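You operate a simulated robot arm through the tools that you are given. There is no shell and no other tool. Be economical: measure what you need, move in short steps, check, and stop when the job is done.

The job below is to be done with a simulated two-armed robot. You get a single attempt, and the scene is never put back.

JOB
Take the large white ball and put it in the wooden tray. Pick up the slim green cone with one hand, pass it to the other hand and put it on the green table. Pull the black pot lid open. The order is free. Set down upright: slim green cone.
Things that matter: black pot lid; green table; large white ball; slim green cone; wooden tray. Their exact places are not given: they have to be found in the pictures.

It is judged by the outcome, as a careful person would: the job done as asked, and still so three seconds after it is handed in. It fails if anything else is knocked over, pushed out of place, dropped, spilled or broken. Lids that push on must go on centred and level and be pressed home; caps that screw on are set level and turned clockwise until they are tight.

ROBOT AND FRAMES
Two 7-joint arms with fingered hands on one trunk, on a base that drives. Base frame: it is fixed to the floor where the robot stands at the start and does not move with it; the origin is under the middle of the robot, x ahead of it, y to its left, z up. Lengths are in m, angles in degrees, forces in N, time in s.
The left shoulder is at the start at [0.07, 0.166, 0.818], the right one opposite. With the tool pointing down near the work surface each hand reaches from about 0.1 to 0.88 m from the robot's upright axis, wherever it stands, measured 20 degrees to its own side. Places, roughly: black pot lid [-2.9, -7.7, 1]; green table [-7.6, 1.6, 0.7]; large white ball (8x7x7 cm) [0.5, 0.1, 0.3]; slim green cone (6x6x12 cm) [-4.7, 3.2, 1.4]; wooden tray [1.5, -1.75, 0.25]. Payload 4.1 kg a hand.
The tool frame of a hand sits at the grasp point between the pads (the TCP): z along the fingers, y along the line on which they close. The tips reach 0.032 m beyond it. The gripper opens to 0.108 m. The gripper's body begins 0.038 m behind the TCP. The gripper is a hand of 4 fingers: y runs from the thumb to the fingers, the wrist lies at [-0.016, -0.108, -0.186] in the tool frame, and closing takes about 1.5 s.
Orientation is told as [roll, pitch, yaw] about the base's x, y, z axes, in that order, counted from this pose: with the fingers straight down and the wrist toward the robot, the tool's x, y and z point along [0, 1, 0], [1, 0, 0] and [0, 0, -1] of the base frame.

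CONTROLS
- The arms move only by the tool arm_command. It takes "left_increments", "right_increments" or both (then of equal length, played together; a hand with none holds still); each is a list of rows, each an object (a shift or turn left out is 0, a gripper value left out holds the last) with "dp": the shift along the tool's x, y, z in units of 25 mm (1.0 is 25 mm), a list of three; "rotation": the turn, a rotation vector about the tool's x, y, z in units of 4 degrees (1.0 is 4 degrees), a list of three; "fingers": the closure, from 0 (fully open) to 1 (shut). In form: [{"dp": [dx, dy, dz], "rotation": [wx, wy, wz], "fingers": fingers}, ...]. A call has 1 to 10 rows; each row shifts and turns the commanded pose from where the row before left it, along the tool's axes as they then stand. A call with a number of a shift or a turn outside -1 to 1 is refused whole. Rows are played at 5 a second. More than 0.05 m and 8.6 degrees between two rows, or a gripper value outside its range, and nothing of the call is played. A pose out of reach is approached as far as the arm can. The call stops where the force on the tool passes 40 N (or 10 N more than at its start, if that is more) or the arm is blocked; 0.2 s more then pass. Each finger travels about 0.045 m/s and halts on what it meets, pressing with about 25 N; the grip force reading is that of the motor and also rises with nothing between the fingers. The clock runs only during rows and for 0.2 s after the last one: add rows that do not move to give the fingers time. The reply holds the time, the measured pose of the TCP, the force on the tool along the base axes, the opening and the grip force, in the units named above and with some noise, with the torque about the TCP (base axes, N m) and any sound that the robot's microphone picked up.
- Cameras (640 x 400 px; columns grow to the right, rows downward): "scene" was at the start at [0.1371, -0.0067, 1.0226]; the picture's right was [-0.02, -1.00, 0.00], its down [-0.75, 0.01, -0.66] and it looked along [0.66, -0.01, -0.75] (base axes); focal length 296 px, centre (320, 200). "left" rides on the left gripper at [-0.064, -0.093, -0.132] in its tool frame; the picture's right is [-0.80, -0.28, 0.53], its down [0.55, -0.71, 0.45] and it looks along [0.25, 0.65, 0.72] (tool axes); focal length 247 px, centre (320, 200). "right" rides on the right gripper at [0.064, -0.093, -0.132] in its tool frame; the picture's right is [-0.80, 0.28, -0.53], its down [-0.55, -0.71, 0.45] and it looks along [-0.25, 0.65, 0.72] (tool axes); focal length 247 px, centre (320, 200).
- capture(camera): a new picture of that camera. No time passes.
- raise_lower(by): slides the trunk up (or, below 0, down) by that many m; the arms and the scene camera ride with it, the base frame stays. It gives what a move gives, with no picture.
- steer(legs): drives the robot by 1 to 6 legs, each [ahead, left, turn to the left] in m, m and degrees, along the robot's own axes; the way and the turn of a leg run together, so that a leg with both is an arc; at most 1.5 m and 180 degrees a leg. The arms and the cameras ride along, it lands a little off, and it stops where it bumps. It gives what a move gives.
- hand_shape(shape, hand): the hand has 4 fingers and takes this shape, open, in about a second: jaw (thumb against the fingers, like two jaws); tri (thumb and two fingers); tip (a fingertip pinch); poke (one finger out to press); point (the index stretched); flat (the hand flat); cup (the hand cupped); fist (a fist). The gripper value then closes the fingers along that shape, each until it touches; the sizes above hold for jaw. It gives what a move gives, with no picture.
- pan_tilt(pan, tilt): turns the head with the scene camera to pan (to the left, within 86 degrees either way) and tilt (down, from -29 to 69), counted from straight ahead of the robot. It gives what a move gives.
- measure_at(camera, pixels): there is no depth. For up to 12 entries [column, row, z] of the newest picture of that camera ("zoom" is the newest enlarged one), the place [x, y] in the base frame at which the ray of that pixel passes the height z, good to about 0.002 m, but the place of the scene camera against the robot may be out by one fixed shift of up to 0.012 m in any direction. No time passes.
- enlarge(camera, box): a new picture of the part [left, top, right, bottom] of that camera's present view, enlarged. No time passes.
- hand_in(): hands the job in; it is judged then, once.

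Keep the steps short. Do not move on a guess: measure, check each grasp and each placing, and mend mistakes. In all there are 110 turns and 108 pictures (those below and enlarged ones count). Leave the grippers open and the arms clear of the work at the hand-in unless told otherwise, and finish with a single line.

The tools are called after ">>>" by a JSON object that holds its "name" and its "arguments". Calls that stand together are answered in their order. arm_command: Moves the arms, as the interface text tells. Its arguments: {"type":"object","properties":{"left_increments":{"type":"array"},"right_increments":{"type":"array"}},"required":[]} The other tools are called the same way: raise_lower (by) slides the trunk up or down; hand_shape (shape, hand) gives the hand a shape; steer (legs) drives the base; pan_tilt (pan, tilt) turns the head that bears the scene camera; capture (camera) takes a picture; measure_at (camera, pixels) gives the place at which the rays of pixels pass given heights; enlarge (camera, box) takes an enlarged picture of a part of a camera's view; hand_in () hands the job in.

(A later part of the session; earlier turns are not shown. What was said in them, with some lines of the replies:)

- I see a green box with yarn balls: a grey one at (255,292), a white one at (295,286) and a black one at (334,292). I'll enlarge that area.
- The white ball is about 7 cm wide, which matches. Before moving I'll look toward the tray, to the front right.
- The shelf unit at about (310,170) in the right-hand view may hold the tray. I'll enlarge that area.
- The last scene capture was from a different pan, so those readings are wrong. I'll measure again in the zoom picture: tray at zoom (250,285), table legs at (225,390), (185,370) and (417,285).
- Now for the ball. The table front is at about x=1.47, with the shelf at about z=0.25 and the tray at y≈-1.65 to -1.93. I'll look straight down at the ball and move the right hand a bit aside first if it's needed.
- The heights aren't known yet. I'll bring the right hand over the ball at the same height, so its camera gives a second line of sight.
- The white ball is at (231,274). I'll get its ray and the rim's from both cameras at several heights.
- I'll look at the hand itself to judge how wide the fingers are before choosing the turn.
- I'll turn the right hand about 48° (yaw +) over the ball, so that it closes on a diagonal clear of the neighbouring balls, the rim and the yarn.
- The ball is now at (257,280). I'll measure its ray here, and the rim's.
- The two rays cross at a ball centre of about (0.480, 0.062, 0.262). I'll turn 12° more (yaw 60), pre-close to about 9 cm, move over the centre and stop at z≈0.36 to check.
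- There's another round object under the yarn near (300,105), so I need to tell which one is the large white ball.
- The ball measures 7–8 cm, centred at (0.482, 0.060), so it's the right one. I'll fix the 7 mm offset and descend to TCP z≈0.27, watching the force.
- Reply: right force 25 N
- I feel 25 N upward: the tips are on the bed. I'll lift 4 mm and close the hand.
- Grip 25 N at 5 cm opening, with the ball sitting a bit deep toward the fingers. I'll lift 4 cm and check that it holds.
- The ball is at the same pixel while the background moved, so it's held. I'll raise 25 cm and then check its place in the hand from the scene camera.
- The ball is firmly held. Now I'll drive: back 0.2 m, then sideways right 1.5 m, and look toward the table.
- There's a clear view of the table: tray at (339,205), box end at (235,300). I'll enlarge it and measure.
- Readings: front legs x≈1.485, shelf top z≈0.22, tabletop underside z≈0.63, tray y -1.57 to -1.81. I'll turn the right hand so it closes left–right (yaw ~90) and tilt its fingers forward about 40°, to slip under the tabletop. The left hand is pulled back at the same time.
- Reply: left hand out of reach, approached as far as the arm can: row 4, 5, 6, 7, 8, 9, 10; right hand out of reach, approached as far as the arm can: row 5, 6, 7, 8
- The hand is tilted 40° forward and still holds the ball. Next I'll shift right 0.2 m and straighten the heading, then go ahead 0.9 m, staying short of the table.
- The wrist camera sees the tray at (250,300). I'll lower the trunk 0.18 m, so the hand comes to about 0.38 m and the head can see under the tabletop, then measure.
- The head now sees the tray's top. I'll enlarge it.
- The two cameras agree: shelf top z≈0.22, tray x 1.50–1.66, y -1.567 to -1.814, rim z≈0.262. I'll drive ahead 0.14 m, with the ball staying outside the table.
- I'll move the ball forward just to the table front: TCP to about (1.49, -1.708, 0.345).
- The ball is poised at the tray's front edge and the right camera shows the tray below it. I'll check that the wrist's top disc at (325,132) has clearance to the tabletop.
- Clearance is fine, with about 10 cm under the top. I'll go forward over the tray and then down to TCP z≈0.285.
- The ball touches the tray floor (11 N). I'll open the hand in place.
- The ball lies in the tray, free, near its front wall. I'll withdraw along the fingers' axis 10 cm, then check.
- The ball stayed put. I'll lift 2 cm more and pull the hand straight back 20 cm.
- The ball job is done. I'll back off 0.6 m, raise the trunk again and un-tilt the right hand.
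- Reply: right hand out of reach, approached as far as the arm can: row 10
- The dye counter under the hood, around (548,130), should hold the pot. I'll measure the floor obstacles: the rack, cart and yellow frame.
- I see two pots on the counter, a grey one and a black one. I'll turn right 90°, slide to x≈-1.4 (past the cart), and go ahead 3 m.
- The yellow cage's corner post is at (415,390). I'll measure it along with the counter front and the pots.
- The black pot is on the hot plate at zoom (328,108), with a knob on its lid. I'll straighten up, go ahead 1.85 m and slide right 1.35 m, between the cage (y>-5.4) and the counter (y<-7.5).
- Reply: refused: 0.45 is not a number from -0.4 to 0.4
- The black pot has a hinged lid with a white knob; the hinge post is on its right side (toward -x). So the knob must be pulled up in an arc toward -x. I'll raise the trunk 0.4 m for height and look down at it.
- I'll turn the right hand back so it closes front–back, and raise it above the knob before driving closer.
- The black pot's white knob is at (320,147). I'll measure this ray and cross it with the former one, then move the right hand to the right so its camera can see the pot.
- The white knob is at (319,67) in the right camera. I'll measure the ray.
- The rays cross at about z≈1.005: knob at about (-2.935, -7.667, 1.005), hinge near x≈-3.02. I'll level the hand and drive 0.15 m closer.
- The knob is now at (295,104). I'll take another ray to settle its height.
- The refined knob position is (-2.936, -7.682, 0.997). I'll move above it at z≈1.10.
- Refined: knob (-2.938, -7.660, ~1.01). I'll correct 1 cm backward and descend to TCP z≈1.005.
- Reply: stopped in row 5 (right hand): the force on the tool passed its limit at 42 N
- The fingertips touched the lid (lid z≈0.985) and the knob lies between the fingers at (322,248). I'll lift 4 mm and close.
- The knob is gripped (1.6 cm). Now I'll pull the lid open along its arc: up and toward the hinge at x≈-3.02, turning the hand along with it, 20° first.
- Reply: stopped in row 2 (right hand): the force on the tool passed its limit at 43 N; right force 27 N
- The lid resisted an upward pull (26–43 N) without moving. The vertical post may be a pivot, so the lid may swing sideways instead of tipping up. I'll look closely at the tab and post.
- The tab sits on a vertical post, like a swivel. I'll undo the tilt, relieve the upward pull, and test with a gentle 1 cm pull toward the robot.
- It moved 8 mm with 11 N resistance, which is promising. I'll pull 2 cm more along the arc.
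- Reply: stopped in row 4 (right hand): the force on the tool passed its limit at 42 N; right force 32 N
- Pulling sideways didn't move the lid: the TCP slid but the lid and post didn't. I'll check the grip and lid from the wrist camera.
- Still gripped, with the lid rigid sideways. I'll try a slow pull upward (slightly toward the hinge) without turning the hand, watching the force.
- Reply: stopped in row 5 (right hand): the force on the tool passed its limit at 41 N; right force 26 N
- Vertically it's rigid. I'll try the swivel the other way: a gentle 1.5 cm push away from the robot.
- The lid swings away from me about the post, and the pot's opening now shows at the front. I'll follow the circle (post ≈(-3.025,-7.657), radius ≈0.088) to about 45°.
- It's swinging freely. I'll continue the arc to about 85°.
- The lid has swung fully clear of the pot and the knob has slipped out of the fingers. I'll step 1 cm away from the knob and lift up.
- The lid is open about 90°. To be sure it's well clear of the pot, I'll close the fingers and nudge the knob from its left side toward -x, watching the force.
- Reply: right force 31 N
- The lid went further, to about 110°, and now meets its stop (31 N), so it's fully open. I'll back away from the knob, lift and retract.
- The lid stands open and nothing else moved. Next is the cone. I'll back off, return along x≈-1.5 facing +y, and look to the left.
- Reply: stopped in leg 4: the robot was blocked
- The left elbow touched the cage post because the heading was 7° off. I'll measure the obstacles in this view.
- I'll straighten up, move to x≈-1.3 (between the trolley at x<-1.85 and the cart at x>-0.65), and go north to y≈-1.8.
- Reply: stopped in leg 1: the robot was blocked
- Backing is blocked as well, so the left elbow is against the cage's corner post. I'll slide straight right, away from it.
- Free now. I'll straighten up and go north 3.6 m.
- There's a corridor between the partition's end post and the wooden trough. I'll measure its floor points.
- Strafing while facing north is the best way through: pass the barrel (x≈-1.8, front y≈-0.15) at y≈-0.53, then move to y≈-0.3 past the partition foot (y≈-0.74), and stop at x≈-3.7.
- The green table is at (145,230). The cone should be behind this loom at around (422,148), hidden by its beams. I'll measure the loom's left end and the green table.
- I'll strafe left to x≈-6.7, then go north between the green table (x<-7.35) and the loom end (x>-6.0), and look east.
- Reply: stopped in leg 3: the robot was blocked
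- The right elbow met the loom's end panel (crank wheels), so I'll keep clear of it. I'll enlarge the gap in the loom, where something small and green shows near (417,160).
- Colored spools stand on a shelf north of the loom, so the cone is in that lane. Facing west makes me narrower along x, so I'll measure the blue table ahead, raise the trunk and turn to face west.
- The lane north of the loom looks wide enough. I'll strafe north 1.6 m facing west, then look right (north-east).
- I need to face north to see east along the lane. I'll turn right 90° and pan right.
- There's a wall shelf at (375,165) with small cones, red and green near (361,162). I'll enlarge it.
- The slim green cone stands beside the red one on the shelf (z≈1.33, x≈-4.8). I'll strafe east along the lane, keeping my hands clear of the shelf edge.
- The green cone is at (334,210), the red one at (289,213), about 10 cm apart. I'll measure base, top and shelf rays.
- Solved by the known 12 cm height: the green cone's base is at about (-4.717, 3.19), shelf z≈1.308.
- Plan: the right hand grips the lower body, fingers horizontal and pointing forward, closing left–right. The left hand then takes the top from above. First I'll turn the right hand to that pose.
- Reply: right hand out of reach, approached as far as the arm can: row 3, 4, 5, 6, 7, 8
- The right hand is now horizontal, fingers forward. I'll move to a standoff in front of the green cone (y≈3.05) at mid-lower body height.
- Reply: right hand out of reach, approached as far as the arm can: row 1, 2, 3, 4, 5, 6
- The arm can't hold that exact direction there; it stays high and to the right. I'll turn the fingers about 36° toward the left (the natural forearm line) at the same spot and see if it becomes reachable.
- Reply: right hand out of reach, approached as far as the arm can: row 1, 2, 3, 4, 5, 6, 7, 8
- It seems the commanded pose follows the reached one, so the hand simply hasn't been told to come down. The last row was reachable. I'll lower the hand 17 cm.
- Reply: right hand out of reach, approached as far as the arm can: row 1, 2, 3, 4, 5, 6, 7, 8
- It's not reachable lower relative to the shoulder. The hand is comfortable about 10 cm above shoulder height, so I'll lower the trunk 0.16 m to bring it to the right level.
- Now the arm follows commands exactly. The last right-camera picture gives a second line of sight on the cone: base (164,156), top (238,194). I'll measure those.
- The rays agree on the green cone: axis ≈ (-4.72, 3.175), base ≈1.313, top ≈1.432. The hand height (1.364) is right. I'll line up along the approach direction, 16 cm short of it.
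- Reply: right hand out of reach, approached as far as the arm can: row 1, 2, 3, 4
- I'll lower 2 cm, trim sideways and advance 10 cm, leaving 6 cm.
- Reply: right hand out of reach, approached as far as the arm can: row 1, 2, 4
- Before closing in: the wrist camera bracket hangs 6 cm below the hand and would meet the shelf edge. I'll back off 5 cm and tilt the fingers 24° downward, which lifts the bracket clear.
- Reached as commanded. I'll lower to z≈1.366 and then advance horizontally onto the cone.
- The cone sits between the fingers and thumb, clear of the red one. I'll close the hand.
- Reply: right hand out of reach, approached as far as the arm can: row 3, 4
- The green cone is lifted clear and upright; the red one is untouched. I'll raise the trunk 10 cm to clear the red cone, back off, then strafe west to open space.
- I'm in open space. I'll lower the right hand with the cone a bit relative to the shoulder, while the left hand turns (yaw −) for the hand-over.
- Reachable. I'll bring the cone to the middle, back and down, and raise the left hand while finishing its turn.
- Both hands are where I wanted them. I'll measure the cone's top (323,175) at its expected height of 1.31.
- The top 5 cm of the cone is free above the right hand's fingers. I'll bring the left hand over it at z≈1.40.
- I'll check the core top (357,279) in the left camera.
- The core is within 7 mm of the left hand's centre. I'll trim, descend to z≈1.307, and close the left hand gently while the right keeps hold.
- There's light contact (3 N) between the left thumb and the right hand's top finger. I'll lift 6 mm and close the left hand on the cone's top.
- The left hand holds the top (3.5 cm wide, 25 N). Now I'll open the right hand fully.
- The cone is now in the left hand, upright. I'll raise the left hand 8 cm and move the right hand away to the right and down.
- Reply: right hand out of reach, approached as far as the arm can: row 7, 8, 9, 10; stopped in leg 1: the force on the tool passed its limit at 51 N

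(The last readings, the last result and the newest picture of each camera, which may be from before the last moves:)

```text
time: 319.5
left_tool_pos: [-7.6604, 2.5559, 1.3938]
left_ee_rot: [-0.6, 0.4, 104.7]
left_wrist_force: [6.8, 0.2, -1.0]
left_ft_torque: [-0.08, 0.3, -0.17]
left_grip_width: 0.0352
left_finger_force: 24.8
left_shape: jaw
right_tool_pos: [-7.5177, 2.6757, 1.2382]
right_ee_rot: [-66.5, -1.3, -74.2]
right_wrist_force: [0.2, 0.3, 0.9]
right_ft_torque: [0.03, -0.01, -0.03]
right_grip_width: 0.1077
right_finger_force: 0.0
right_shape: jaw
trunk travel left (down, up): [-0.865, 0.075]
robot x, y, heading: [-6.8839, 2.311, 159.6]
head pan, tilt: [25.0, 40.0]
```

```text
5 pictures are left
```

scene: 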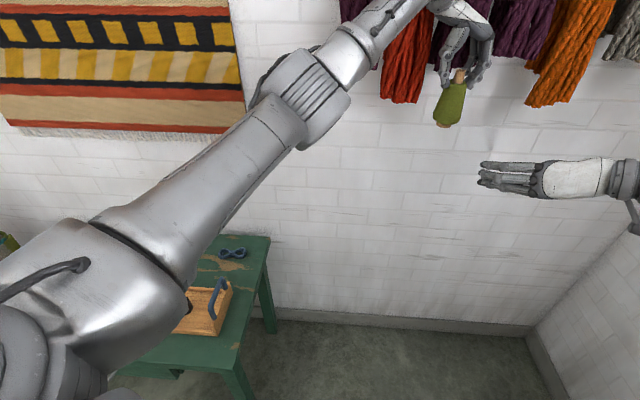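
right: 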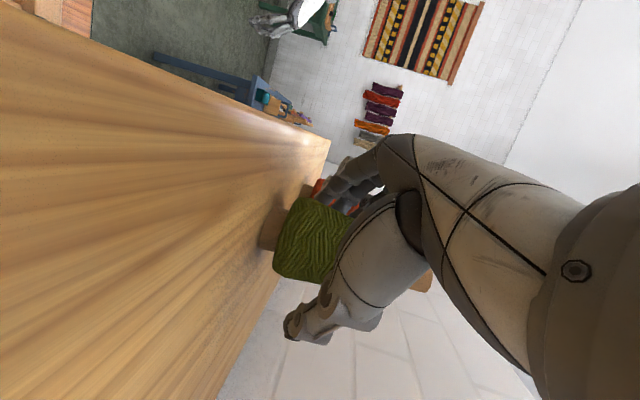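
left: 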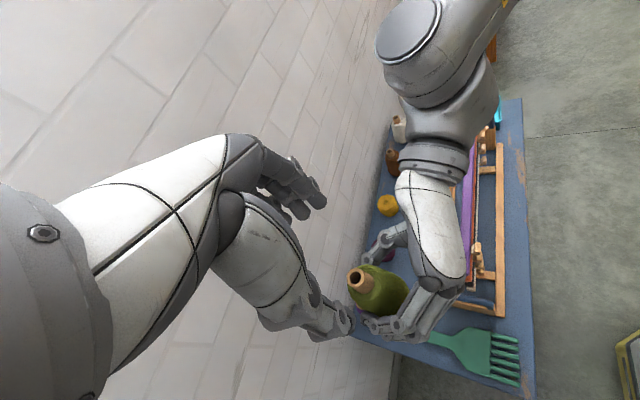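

The left hand brushed the yarn hanks on the wall (51 N), but the cone is still held. I'll pull the hand away from the wall, measure the green table in this picture, and lower the trunk in free space beside the table.

>>> {"name": "measure_at", "arguments": {"camera": "scene", "pixels": [[270, 237, 0.75], [238, 368, 0.75], [276, 332, 0], [250, 398, 0.1], [232, 253, 0.75], [232, 285, 0.75], [205, 335, 0.75], [245, 290, 0.75], [240, 320, 0.75], [255, 260, 0.75], [455, 125, 1.27], [458, 72, 1.39]]}}

>>> {"name": "arm_command", "arguments": {"left_increments": [{"dp": [-0.8, 0, 0]}, {"dp": [-0.9, 0, 0]}, {"dp": [-0.9, 0, 0]}, {"dp": [-0.9, 0, 0]}, {"dp": [-0.9, 0, 0]}, {"dp": [-0.9, 0, 0]}]}}

>>> {"name": "raise_lower", "arguments": {"by": -0.33}}

>>> {"name": "enlarge", "arguments": {"camera": "scene", "box": [120, 0, 520, 400]}}

```text
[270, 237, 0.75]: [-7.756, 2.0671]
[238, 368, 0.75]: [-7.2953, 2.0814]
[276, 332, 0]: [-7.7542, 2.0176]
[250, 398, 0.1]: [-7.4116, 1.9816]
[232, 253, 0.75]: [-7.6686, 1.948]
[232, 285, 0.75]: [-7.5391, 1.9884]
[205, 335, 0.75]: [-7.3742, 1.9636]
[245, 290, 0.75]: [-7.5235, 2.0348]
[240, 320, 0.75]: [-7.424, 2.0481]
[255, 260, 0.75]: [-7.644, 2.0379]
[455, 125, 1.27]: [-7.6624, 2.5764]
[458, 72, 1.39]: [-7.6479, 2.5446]
```

```text
time: 320.9
left_tool_pos: [-7.5313, 2.5892, 1.3935]
left_ee_rot: [-0.6, 0.4, 104.8]
left_wrist_force: [0.5, 0.1, -1.6]
left_ft_torque: [-0.01, -0.02, 0.01]
left_grip_width: 0.0351
left_finger_force: 25.1
left_shape: jaw
right_tool_pos: [-7.5197, 2.6745, 1.2395]
right_ee_rot: [-66.5, -1.4, -74.2]
right_wrist_force: [-0.6, 0.3, -0.2]
right_ft_torque: [0.0, -0.01, 0.0]
right_grip_width: 0.1077
right_finger_force: 0.0
right_shape: jaw
trunk travel left (down, up): [-0.865, 0.075]
robot x, y, heading: [-6.8845, 2.312, 159.6]
head pan, tilt: [25.0, 40.0]
```

```text
time: 324.2
left_tool_pos: [-7.5331, 2.588, 1.0641]
left_ee_rot: [-0.7, 0.4, 104.9]
left_wrist_force: [0.7, -0.6, -1.4]
left_ft_torque: [-0.05, -0.02, 0.02]
left_grip_width: 0.0351
left_finger_force: 25.1
left_shape: jaw
right_tool_pos: [-7.5203, 2.6747, 0.9088]
right_ee_rot: [-66.5, -1.4, -74.2]
right_wrist_force: [0.0, -0.6, 0.4]
right_ft_torque: [-0.03, 0.01, -0.02]
right_grip_width: 0.1077
right_finger_force: 0.1
right_shape: jaw
trunk travel left (down, up): [-0.535, 0.405]
robot x, y, heading: [-6.886, 2.3132, 159.7]
head pan, tilt: [25.0, 40.0]
```

```text
1.00 times, centred on (320, 200) of scene (not enlarged: the box is as wide or as high as the picture)
```

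zoom: 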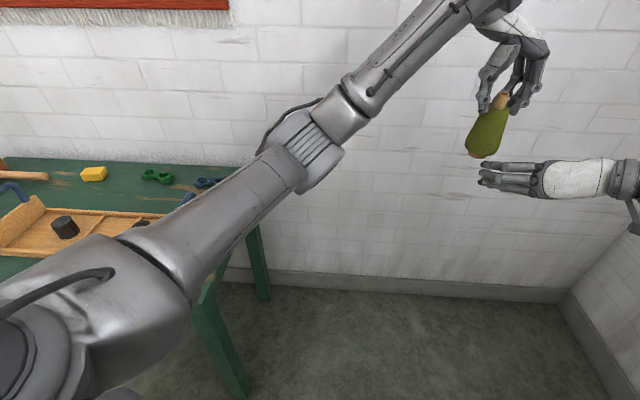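

The cone is upright (its lean matches perspective). The table's north end is at y≈2.07, top z≈0.75. The bare spot is around (-7.59, 2.02), between the scissors and the box. I'll turn the remaining 20° to face west, then move the left hand south toward the spot, still high.

>>> {"name": "steer", "arguments": {"legs": [[0, 0, 20.3]]}}

>>> {"name": "arm_command", "arguments": {"left_increments": [{"dp": [0.69, -0.98, 0]}, {"dp": [0.69, -0.98, 0]}, {"dp": [0.69, -0.98, 0]}, {"dp": [0.69, -0.98, 0]}, {"dp": [0.69, -0.98, 0]}, {"dp": [0.69, -0.98, 0]}, {"dp": [0.69, -0.98, 0]}, {"dp": [0.69, -0.98, 0]}, {}]}}

>>> {"name": "pan_tilt", "arguments": {"pan": 12, "tilt": 40}}

>>> {"name": "capture", "arguments": {"camera": "scene"}}

```text
time: 325.7
left_tool_pos: [-7.5877, 2.3385, 1.0636]
left_ee_rot: [-0.7, 0.4, 125.6]
left_wrist_force: [1.2, 0.9, -1.8]
left_ft_torque: [0.01, -0.03, -0.01]
left_grip_width: 0.0351
left_finger_force: 24.7
left_shape: jaw
right_tool_pos: [-7.6081, 2.4241, 0.9089]
right_ee_rot: [-66.3, -1.4, -53.2]
right_wrist_force: [0.8, -0.4, 1.0]
right_ft_torque: [0.03, -0.05, -0.04]
right_grip_width: 0.1079
right_finger_force: 0.0
right_shape: jaw
trunk travel left (down, up): [-0.535, 0.405]
robot x, y, heading: [-6.8835, 2.3063, -179.5]
head pan, tilt: [25.0, 40.0]
```

```text
time: 327.7
left_tool_pos: [-7.5877, 2.0993, 1.0632]
left_ee_rot: [-0.7, 0.4, 125.6]
left_wrist_force: [-0.8, 0.3, -1.1]
left_ft_torque: [-0.03, 0.0, 0.0]
left_grip_width: 0.0348
left_finger_force: 25.1
left_shape: jaw
right_tool_pos: [-7.6083, 2.4238, 0.909]
right_ee_rot: [-66.4, -1.3, -53.2]
right_wrist_force: [0.7, 0.1, -0.1]
right_ft_torque: [-0.01, 0.03, -0.02]
right_grip_width: 0.1076
right_finger_force: 0.0
right_shape: jaw
trunk travel left (down, up): [-0.535, 0.405]
robot x, y, heading: [-6.8827, 2.312, -179.4]
head pan, tilt: [25.0, 40.0]
```

```text
time: 328.4
left_tool_pos: [-7.5866, 2.1004, 1.0623]
left_ee_rot: [-0.7, 0.4, 125.7]
left_wrist_force: [-0.1, 0.8, -2.0]
left_ft_torque: [-0.02, -0.03, -0.01]
left_grip_width: 0.0351
left_finger_force: 25.0
left_shape: jaw
right_tool_pos: [-7.6079, 2.4243, 0.9095]
right_ee_rot: [-66.4, -1.4, -53.3]
right_wrist_force: [0.3, 0.1, 0.5]
right_ft_torque: [0.0, 0.01, 0.01]
right_grip_width: 0.108
right_finger_force: 0.0
right_shape: jaw
trunk travel left (down, up): [-0.535, 0.405]
robot x, y, heading: [-6.8842, 2.3135, -179.4]
head pan, tilt: [12.0, 40.0]
```

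```text
3 pictures are left
```

scene: 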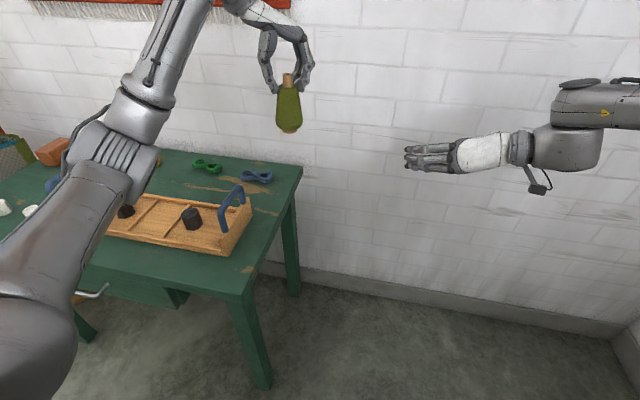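

Clear view: the bare strip lies right of the box, around (268,200). I'll measure candidate spots and edges.

>>> {"name": "measure_at", "arguments": {"camera": "scene", "pixels": [[268, 200, 0.75], [275, 195, 0.75], [251, 205, 0.78], [272, 178, 0.75], [302, 166, 0.75], [283, 213, 0.75], [262, 262, 0.75], [250, 296, 0.75], [240, 250, 0.75], [289, 131, 0.94], [288, 76, 1.06]]}}

```text
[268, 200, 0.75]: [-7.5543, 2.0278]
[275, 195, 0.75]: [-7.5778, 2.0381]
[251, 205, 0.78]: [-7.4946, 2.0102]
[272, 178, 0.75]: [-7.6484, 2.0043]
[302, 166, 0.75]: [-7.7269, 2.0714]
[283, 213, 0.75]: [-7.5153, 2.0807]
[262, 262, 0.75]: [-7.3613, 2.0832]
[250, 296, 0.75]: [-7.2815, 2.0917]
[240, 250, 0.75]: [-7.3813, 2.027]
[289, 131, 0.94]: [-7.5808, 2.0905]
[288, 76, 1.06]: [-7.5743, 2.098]
```

I'll move 6 cm over the bare spot (-7.575, 2.03) and descend to about 2–3 cm above the table, then slowly lower further.

>>> {"name": "arm_command", "arguments": {"left_increments": [{"dp": [0.403, -0.703, 0]}, {"dp": [0.403, -0.703, 0]}, {"dp": [0.403, -0.703, 0]}, {"dp": [0, 0, 0.94]}, {"dp": [0, 0, 0.94]}, {"dp": [0, 0, 0.94]}, {"dp": [0, 0, 0.94]}, {"dp": [0, 0, 0.94]}, {"dp": [0, 0, 0.94]}, {"dp": [0, 0, 0.94]}]}}

>>> {"name": "arm_command", "arguments": {"left_increments": [{"dp": [0, 0, 0.15]}, {"dp": [0, 0, 0.15]}, {"dp": [0, 0, 0.15]}, {"dp": [0, 0, 0.15]}, {}]}}

>>> {"name": "enlarge", "arguments": {"camera": "scene", "box": [190, 90, 350, 240]}}

```text
time: 330.6
left_tool_pos: [-7.5785, 2.0392, 0.8965]
left_ee_rot: [-0.6, 0.3, 125.5]
left_wrist_force: [-0.4, 0.0, -1.1]
left_ft_torque: [0.01, -0.03, 0.0]
left_grip_width: 0.0351
left_finger_force: 24.5
left_shape: jaw
right_tool_pos: [-7.608, 2.4236, 0.9089]
right_ee_rot: [-66.4, -1.4, -53.3]
right_wrist_force: [-0.7, 0.1, -0.1]
right_ft_torque: [0.01, 0.04, -0.01]
right_grip_width: 0.1077
right_finger_force: 0.0
right_shape: jaw
trunk travel left (down, up): [-0.535, 0.405]
robot x, y, heading: [-6.8852, 2.3119, -179.4]
head pan, tilt: [12.0, 40.0]
```

```text
time: 331.8
left_tool_pos: [-7.5786, 2.0387, 0.8837]
left_ee_rot: [-0.6, 0.5, 125.5]
left_wrist_force: [-0.3, 0.7, -1.8]
left_ft_torque: [-0.02, 0.0, 0.01]
left_grip_width: 0.0349
left_finger_force: 25.2
left_shape: jaw
right_tool_pos: [-7.6082, 2.4237, 0.9089]
right_ee_rot: [-66.4, -1.4, -53.3]
right_wrist_force: [-0.5, 0.5, 0.2]
right_ft_torque: [-0.02, 0.0, 0.01]
right_grip_width: 0.1077
right_finger_force: 0.1
right_shape: jaw
trunk travel left (down, up): [-0.535, 0.405]
robot x, y, heading: [-6.8832, 2.3117, -179.5]
head pan, tilt: [12.0, 40.0]
```

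```text
2.67 times, centred on (270, 165) of scene
```

zoom: 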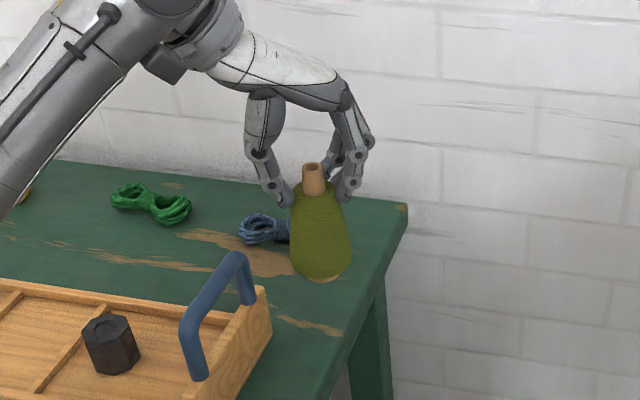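

The cone is just above the bare table, clear of the skein and the box. I'll lower 9 mm in small steps, watching the force.

>>> {"name": "arm_command", "arguments": {"left_increments": [{"dp": [0, 0, 0.12]}, {"dp": [0, 0, 0.12]}, {"dp": [0, 0, 0.12]}, {}]}}

```text
time: 332.8
left_tool_pos: [-7.5769, 2.0395, 0.8743]
left_ee_rot: [-0.7, 0.4, 125.6]
left_wrist_force: [0.3, 0.2, -1.4]
left_ft_torque: [0.0, 0.03, 0.04]
left_grip_width: 0.0351
left_finger_force: 24.9
left_shape: jaw
right_tool_pos: [-7.6077, 2.4245, 0.9089]
right_ee_rot: [-66.5, -1.4, -53.3]
right_wrist_force: [-0.1, 0.4, 0.4]
right_ft_torque: [0.0, 0.01, -0.04]
right_grip_width: 0.1076
right_finger_force: 0.1
right_shape: jaw
trunk travel left (down, up): [-0.535, 0.405]
robot x, y, heading: [-6.8805, 2.3114, -179.3]
head pan, tilt: [12.0, 40.0]
```

No contact yet (still -1.4 N). I'll lower 12 mm more in 3 mm steps.

>>> {"name": "arm_command", "arguments": {"left_increments": [{"dp": [0, 0, 0.12]}, {"dp": [0, 0, 0.12]}, {"dp": [0, 0, 0.12]}, {"dp": [0, 0, 0.1]}, {}]}}

```text
time: 334.0
left_tool_pos: [-7.5776, 2.0398, 0.8624]
left_ee_rot: [-0.7, 0.4, 125.5]
left_wrist_force: [0.1, -0.3, -1.3]
left_ft_torque: [0.01, 0.0, 0.02]
left_grip_width: 0.0347
left_finger_force: 25.2
left_shape: jaw
right_tool_pos: [-7.6078, 2.4241, 0.9082]
right_ee_rot: [-66.4, -1.5, -53.3]
right_wrist_force: [-0.7, -0.5, 1.5]
right_ft_torque: [0.03, -0.03, 0.0]
right_grip_width: 0.1078
right_finger_force: 0.1
right_shape: jaw
trunk travel left (down, up): [-0.535, 0.405]
robot x, y, heading: [-6.883, 2.3136, -179.2]
head pan, tilt: [12.0, 40.0]
5 turns are left
```

Still free. I'll keep lowering in 4 mm steps; the force guard stops it at the table.

>>> {"name": "arm_command", "arguments": {"left_increments": [{"dp": [0, 0, 0.14]}, {"dp": [0, 0, 0.14]}, {"dp": [0, 0, 0.14]}, {"dp": [0, 0, 0.14]}, {"dp": [0, 0, 0.14]}, {"dp": [0, 0, 0.14]}, {"dp": [0, 0, 0.14]}, {"dp": [0, 0, 0.14]}, {"dp": [0, 0, 0.14]}, {"dp": [0, 0, 0.14]}]}}

>>> {"name": "enlarge", "arguments": {"camera": "scene", "box": [190, 100, 350, 250]}}

```text
time: 336.2
left_tool_pos: [-7.5764, 2.0385, 0.8285]
left_ee_rot: [-0.7, 0.4, 125.5]
left_wrist_force: [0.1, 0.1, -1.7]
left_ft_torque: [0.0, -0.01, 0.01]
left_grip_width: 0.035
left_finger_force: 24.8
left_shape: jaw
right_tool_pos: [-7.6074, 2.4239, 0.9093]
right_ee_rot: [-66.4, -1.4, -53.3]
right_wrist_force: [-0.6, -0.9, 0.1]
right_ft_torque: [-0.05, 0.04, -0.02]
right_grip_width: 0.1078
right_finger_force: 0.1
right_shape: jaw
trunk travel left (down, up): [-0.535, 0.405]
robot x, y, heading: [-6.8854, 2.3128, -179.7]
head pan, tilt: [12.0, 40.0]
```

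```text
2.67 times, centred on (270, 175) of scene
4 turns are left
```

zoom: 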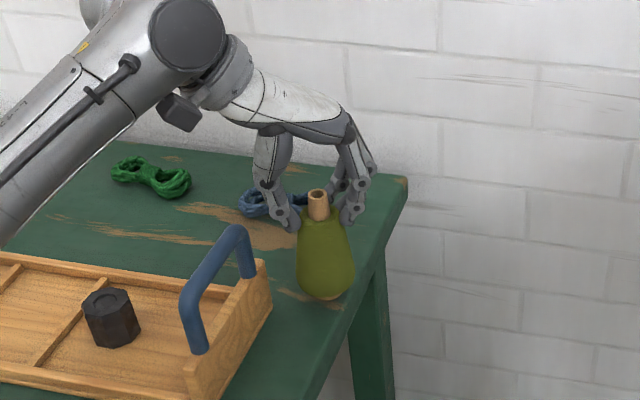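

The table is lower than I assumed, so its real edge is nearer the cone than planned. I'll lift 5 mm, shift to about (-7.625, 2.01), further inside the bare area, then lower in small steps until the guard feels the table.

>>> {"name": "arm_command", "arguments": {"left_increments": [{"dp": [0, 0, -0.2]}, {"dp": [0.777, 0.06, 0]}, {"dp": [0.777, 0.06, 0]}, {"dp": [0.777, 0.06, 0]}, {"dp": [0, 0, 0.16]}, {"dp": [0, 0, 0.16]}, {"dp": [0, 0, 0.16]}, {"dp": [0, 0, 0.16]}, {"dp": [0, 0, 0.16]}, {"dp": [0, 0, 0.12]}]}}

>>> {"name": "arm_command", "arguments": {"left_increments": [{"dp": [0, 0, 0.12]}, {"dp": [0, 0, 0.12]}, {"dp": [0, 0, 0.12]}, {"dp": [0, 0, 0.12]}, {"dp": [0, 0, 0.12]}, {"dp": [0, 0, 0.12]}, {"dp": [0, 0, 0.12]}, {"dp": [0, 0, 0.12]}, {"dp": [0, 0, 0.12]}, {"dp": [0, 0, 0.12]}]}}

```text
time: 338.4
left_tool_pos: [-7.6256, 2.0096, 0.8159]
left_ee_rot: [-0.2, 0.0, 125.7]
left_wrist_force: [-0.6, -4.4, 34.2]
left_ft_torque: [-0.11, 0.03, 0.01]
left_grip_width: 0.0378
left_finger_force: 24.8
left_shape: jaw
right_tool_pos: [-7.6054, 2.4248, 0.9121]
right_ee_rot: [-66.7, -1.3, -53.3]
right_wrist_force: [0.5, 0.2, -0.3]
right_ft_torque: [-0.03, 0.0, 0.02]
right_grip_width: 0.1075
right_finger_force: 0.0
right_shape: jaw
trunk travel left (down, up): [-0.535, 0.405]
robot x, y, heading: [-6.8844, 2.3101, -179.4]
head pan, tilt: [12.0, 40.0]
```

```text
time: 338.9
left_tool_pos: [-7.6283, 2.0081, 0.8161]
left_ee_rot: [-0.1, -0.3, 125.7]
left_wrist_force: [2.8, -5.2, 29.0]
left_ft_torque: [-0.19, -0.19, -0.04]
left_grip_width: 0.038
left_finger_force: 25.2
left_shape: jaw
right_tool_pos: [-7.6064, 2.423, 0.9099]
right_ee_rot: [-66.4, -1.3, -53.3]
right_wrist_force: [-0.1, -0.1, -0.6]
right_ft_torque: [0.0, 0.0, 0.02]
right_grip_width: 0.1077
right_finger_force: 0.1
right_shape: jaw
trunk travel left (down, up): [-0.535, 0.405]
robot x, y, heading: [-6.8839, 2.3142, -179.4]
head pan, tilt: [12.0, 40.0]
stopped in row 2 (left hand): the force on the tool passed its limit at 46 N (the readings are from after the stop); the commanded pose is now the measured one
3 turns are left
```

There's firm contact with the table (29 N). I'll relieve the press by 5 mm, open gradually, lift straight up, and take the last picture.

>>> {"name": "arm_command", "arguments": {"left_increments": [{"dp": [0, 0, -0.1]}, {"dp": [0, 0, -0.08]}, {"fingers": 0.6}, {"fingers": 0.5}, {"fingers": 0.4}, {"fingers": 0.3}, {"fingers": 0.25}, {}, {}, {}]}}

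>>> {"name": "arm_command", "arguments": {"left_increments": [{"dp": [0, 0, -0.4]}, {"dp": [0, 0, -0.6]}, {"dp": [0, 0, -1]}, {"dp": [0, 0, -1]}, {"dp": [0, 0, -1]}, {"dp": [0, 0, -1]}, {"dp": [0, 0, -1]}, {"dp": [0, 0, -1], "fingers": 0}, {"dp": [0, 0, -1]}, {}]}}

>>> {"name": "enlarge", "arguments": {"camera": "scene", "box": [190, 60, 370, 250]}}

```text
time: 341.1
left_tool_pos: [-7.6289, 2.0081, 0.8141]
left_ee_rot: [-0.3, 0.1, 125.5]
left_wrist_force: [0.3, 0.1, -0.2]
left_ft_torque: [-0.02, 0.01, -0.01]
left_grip_width: 0.0805
left_finger_force: 0.0
left_shape: jaw
right_tool_pos: [-7.6083, 2.423, 0.9081]
right_ee_rot: [-66.5, -1.4, -53.4]
right_wrist_force: [-0.6, -0.3, -0.1]
right_ft_torque: [0.0, 0.02, 0.0]
right_grip_width: 0.1079
right_finger_force: 0.2
right_shape: jaw
trunk travel left (down, up): [-0.535, 0.405]
robot x, y, heading: [-6.8831, 2.309, -179.5]
head pan, tilt: [12.0, 40.0]
```

```text
time: 343.2
left_tool_pos: [-7.6297, 2.0079, 1.016]
left_ee_rot: [-0.4, 0.1, 125.7]
left_wrist_force: [0.4, 0.0, 0.1]
left_ft_torque: [-0.04, 0.03, 0.01]
left_grip_width: 0.1078
left_finger_force: 0.2
left_shape: jaw
right_tool_pos: [-7.6074, 2.4235, 0.9084]
right_ee_rot: [-66.4, -1.4, -53.2]
right_wrist_force: [0.1, 0.2, 0.8]
right_ft_torque: [-0.02, 0.03, 0.0]
right_grip_width: 0.1077
right_finger_force: 0.0
right_shape: jaw
trunk travel left (down, up): [-0.535, 0.405]
robot x, y, heading: [-6.8808, 2.3113, -179.5]
head pan, tilt: [12.0, 40.0]
```

```text
2.11 times, centred on (280, 155) of scene
2 turns are left
```

zoom: 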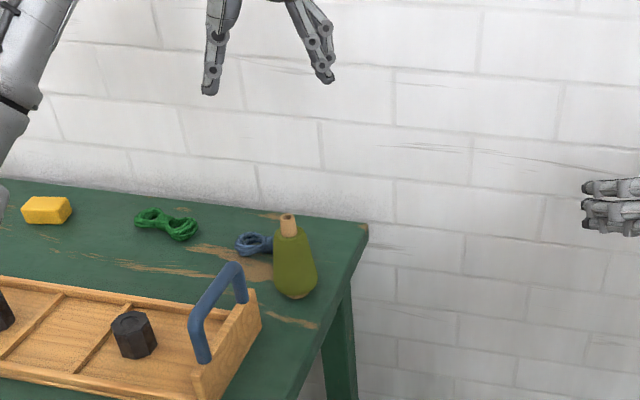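

The green cone stands upright and free on the green table. Both hands are open and clear, the ball is in the tray, and the lid is open. I'm handing in.

>>> {"name": "hand_in", "arguments": {}}

```text
The job is handed in.
```

The ball is in the wooden tray, the black pot lid is swung open, and the cone was passed from right hand to left and stands upright on the green table; on the way the left arm bumped the yellow cage, the right arm the loom's end panel, and the left hand the yarn hanks on the wall (51 N), and I saw no damage but did not check those spots closely.
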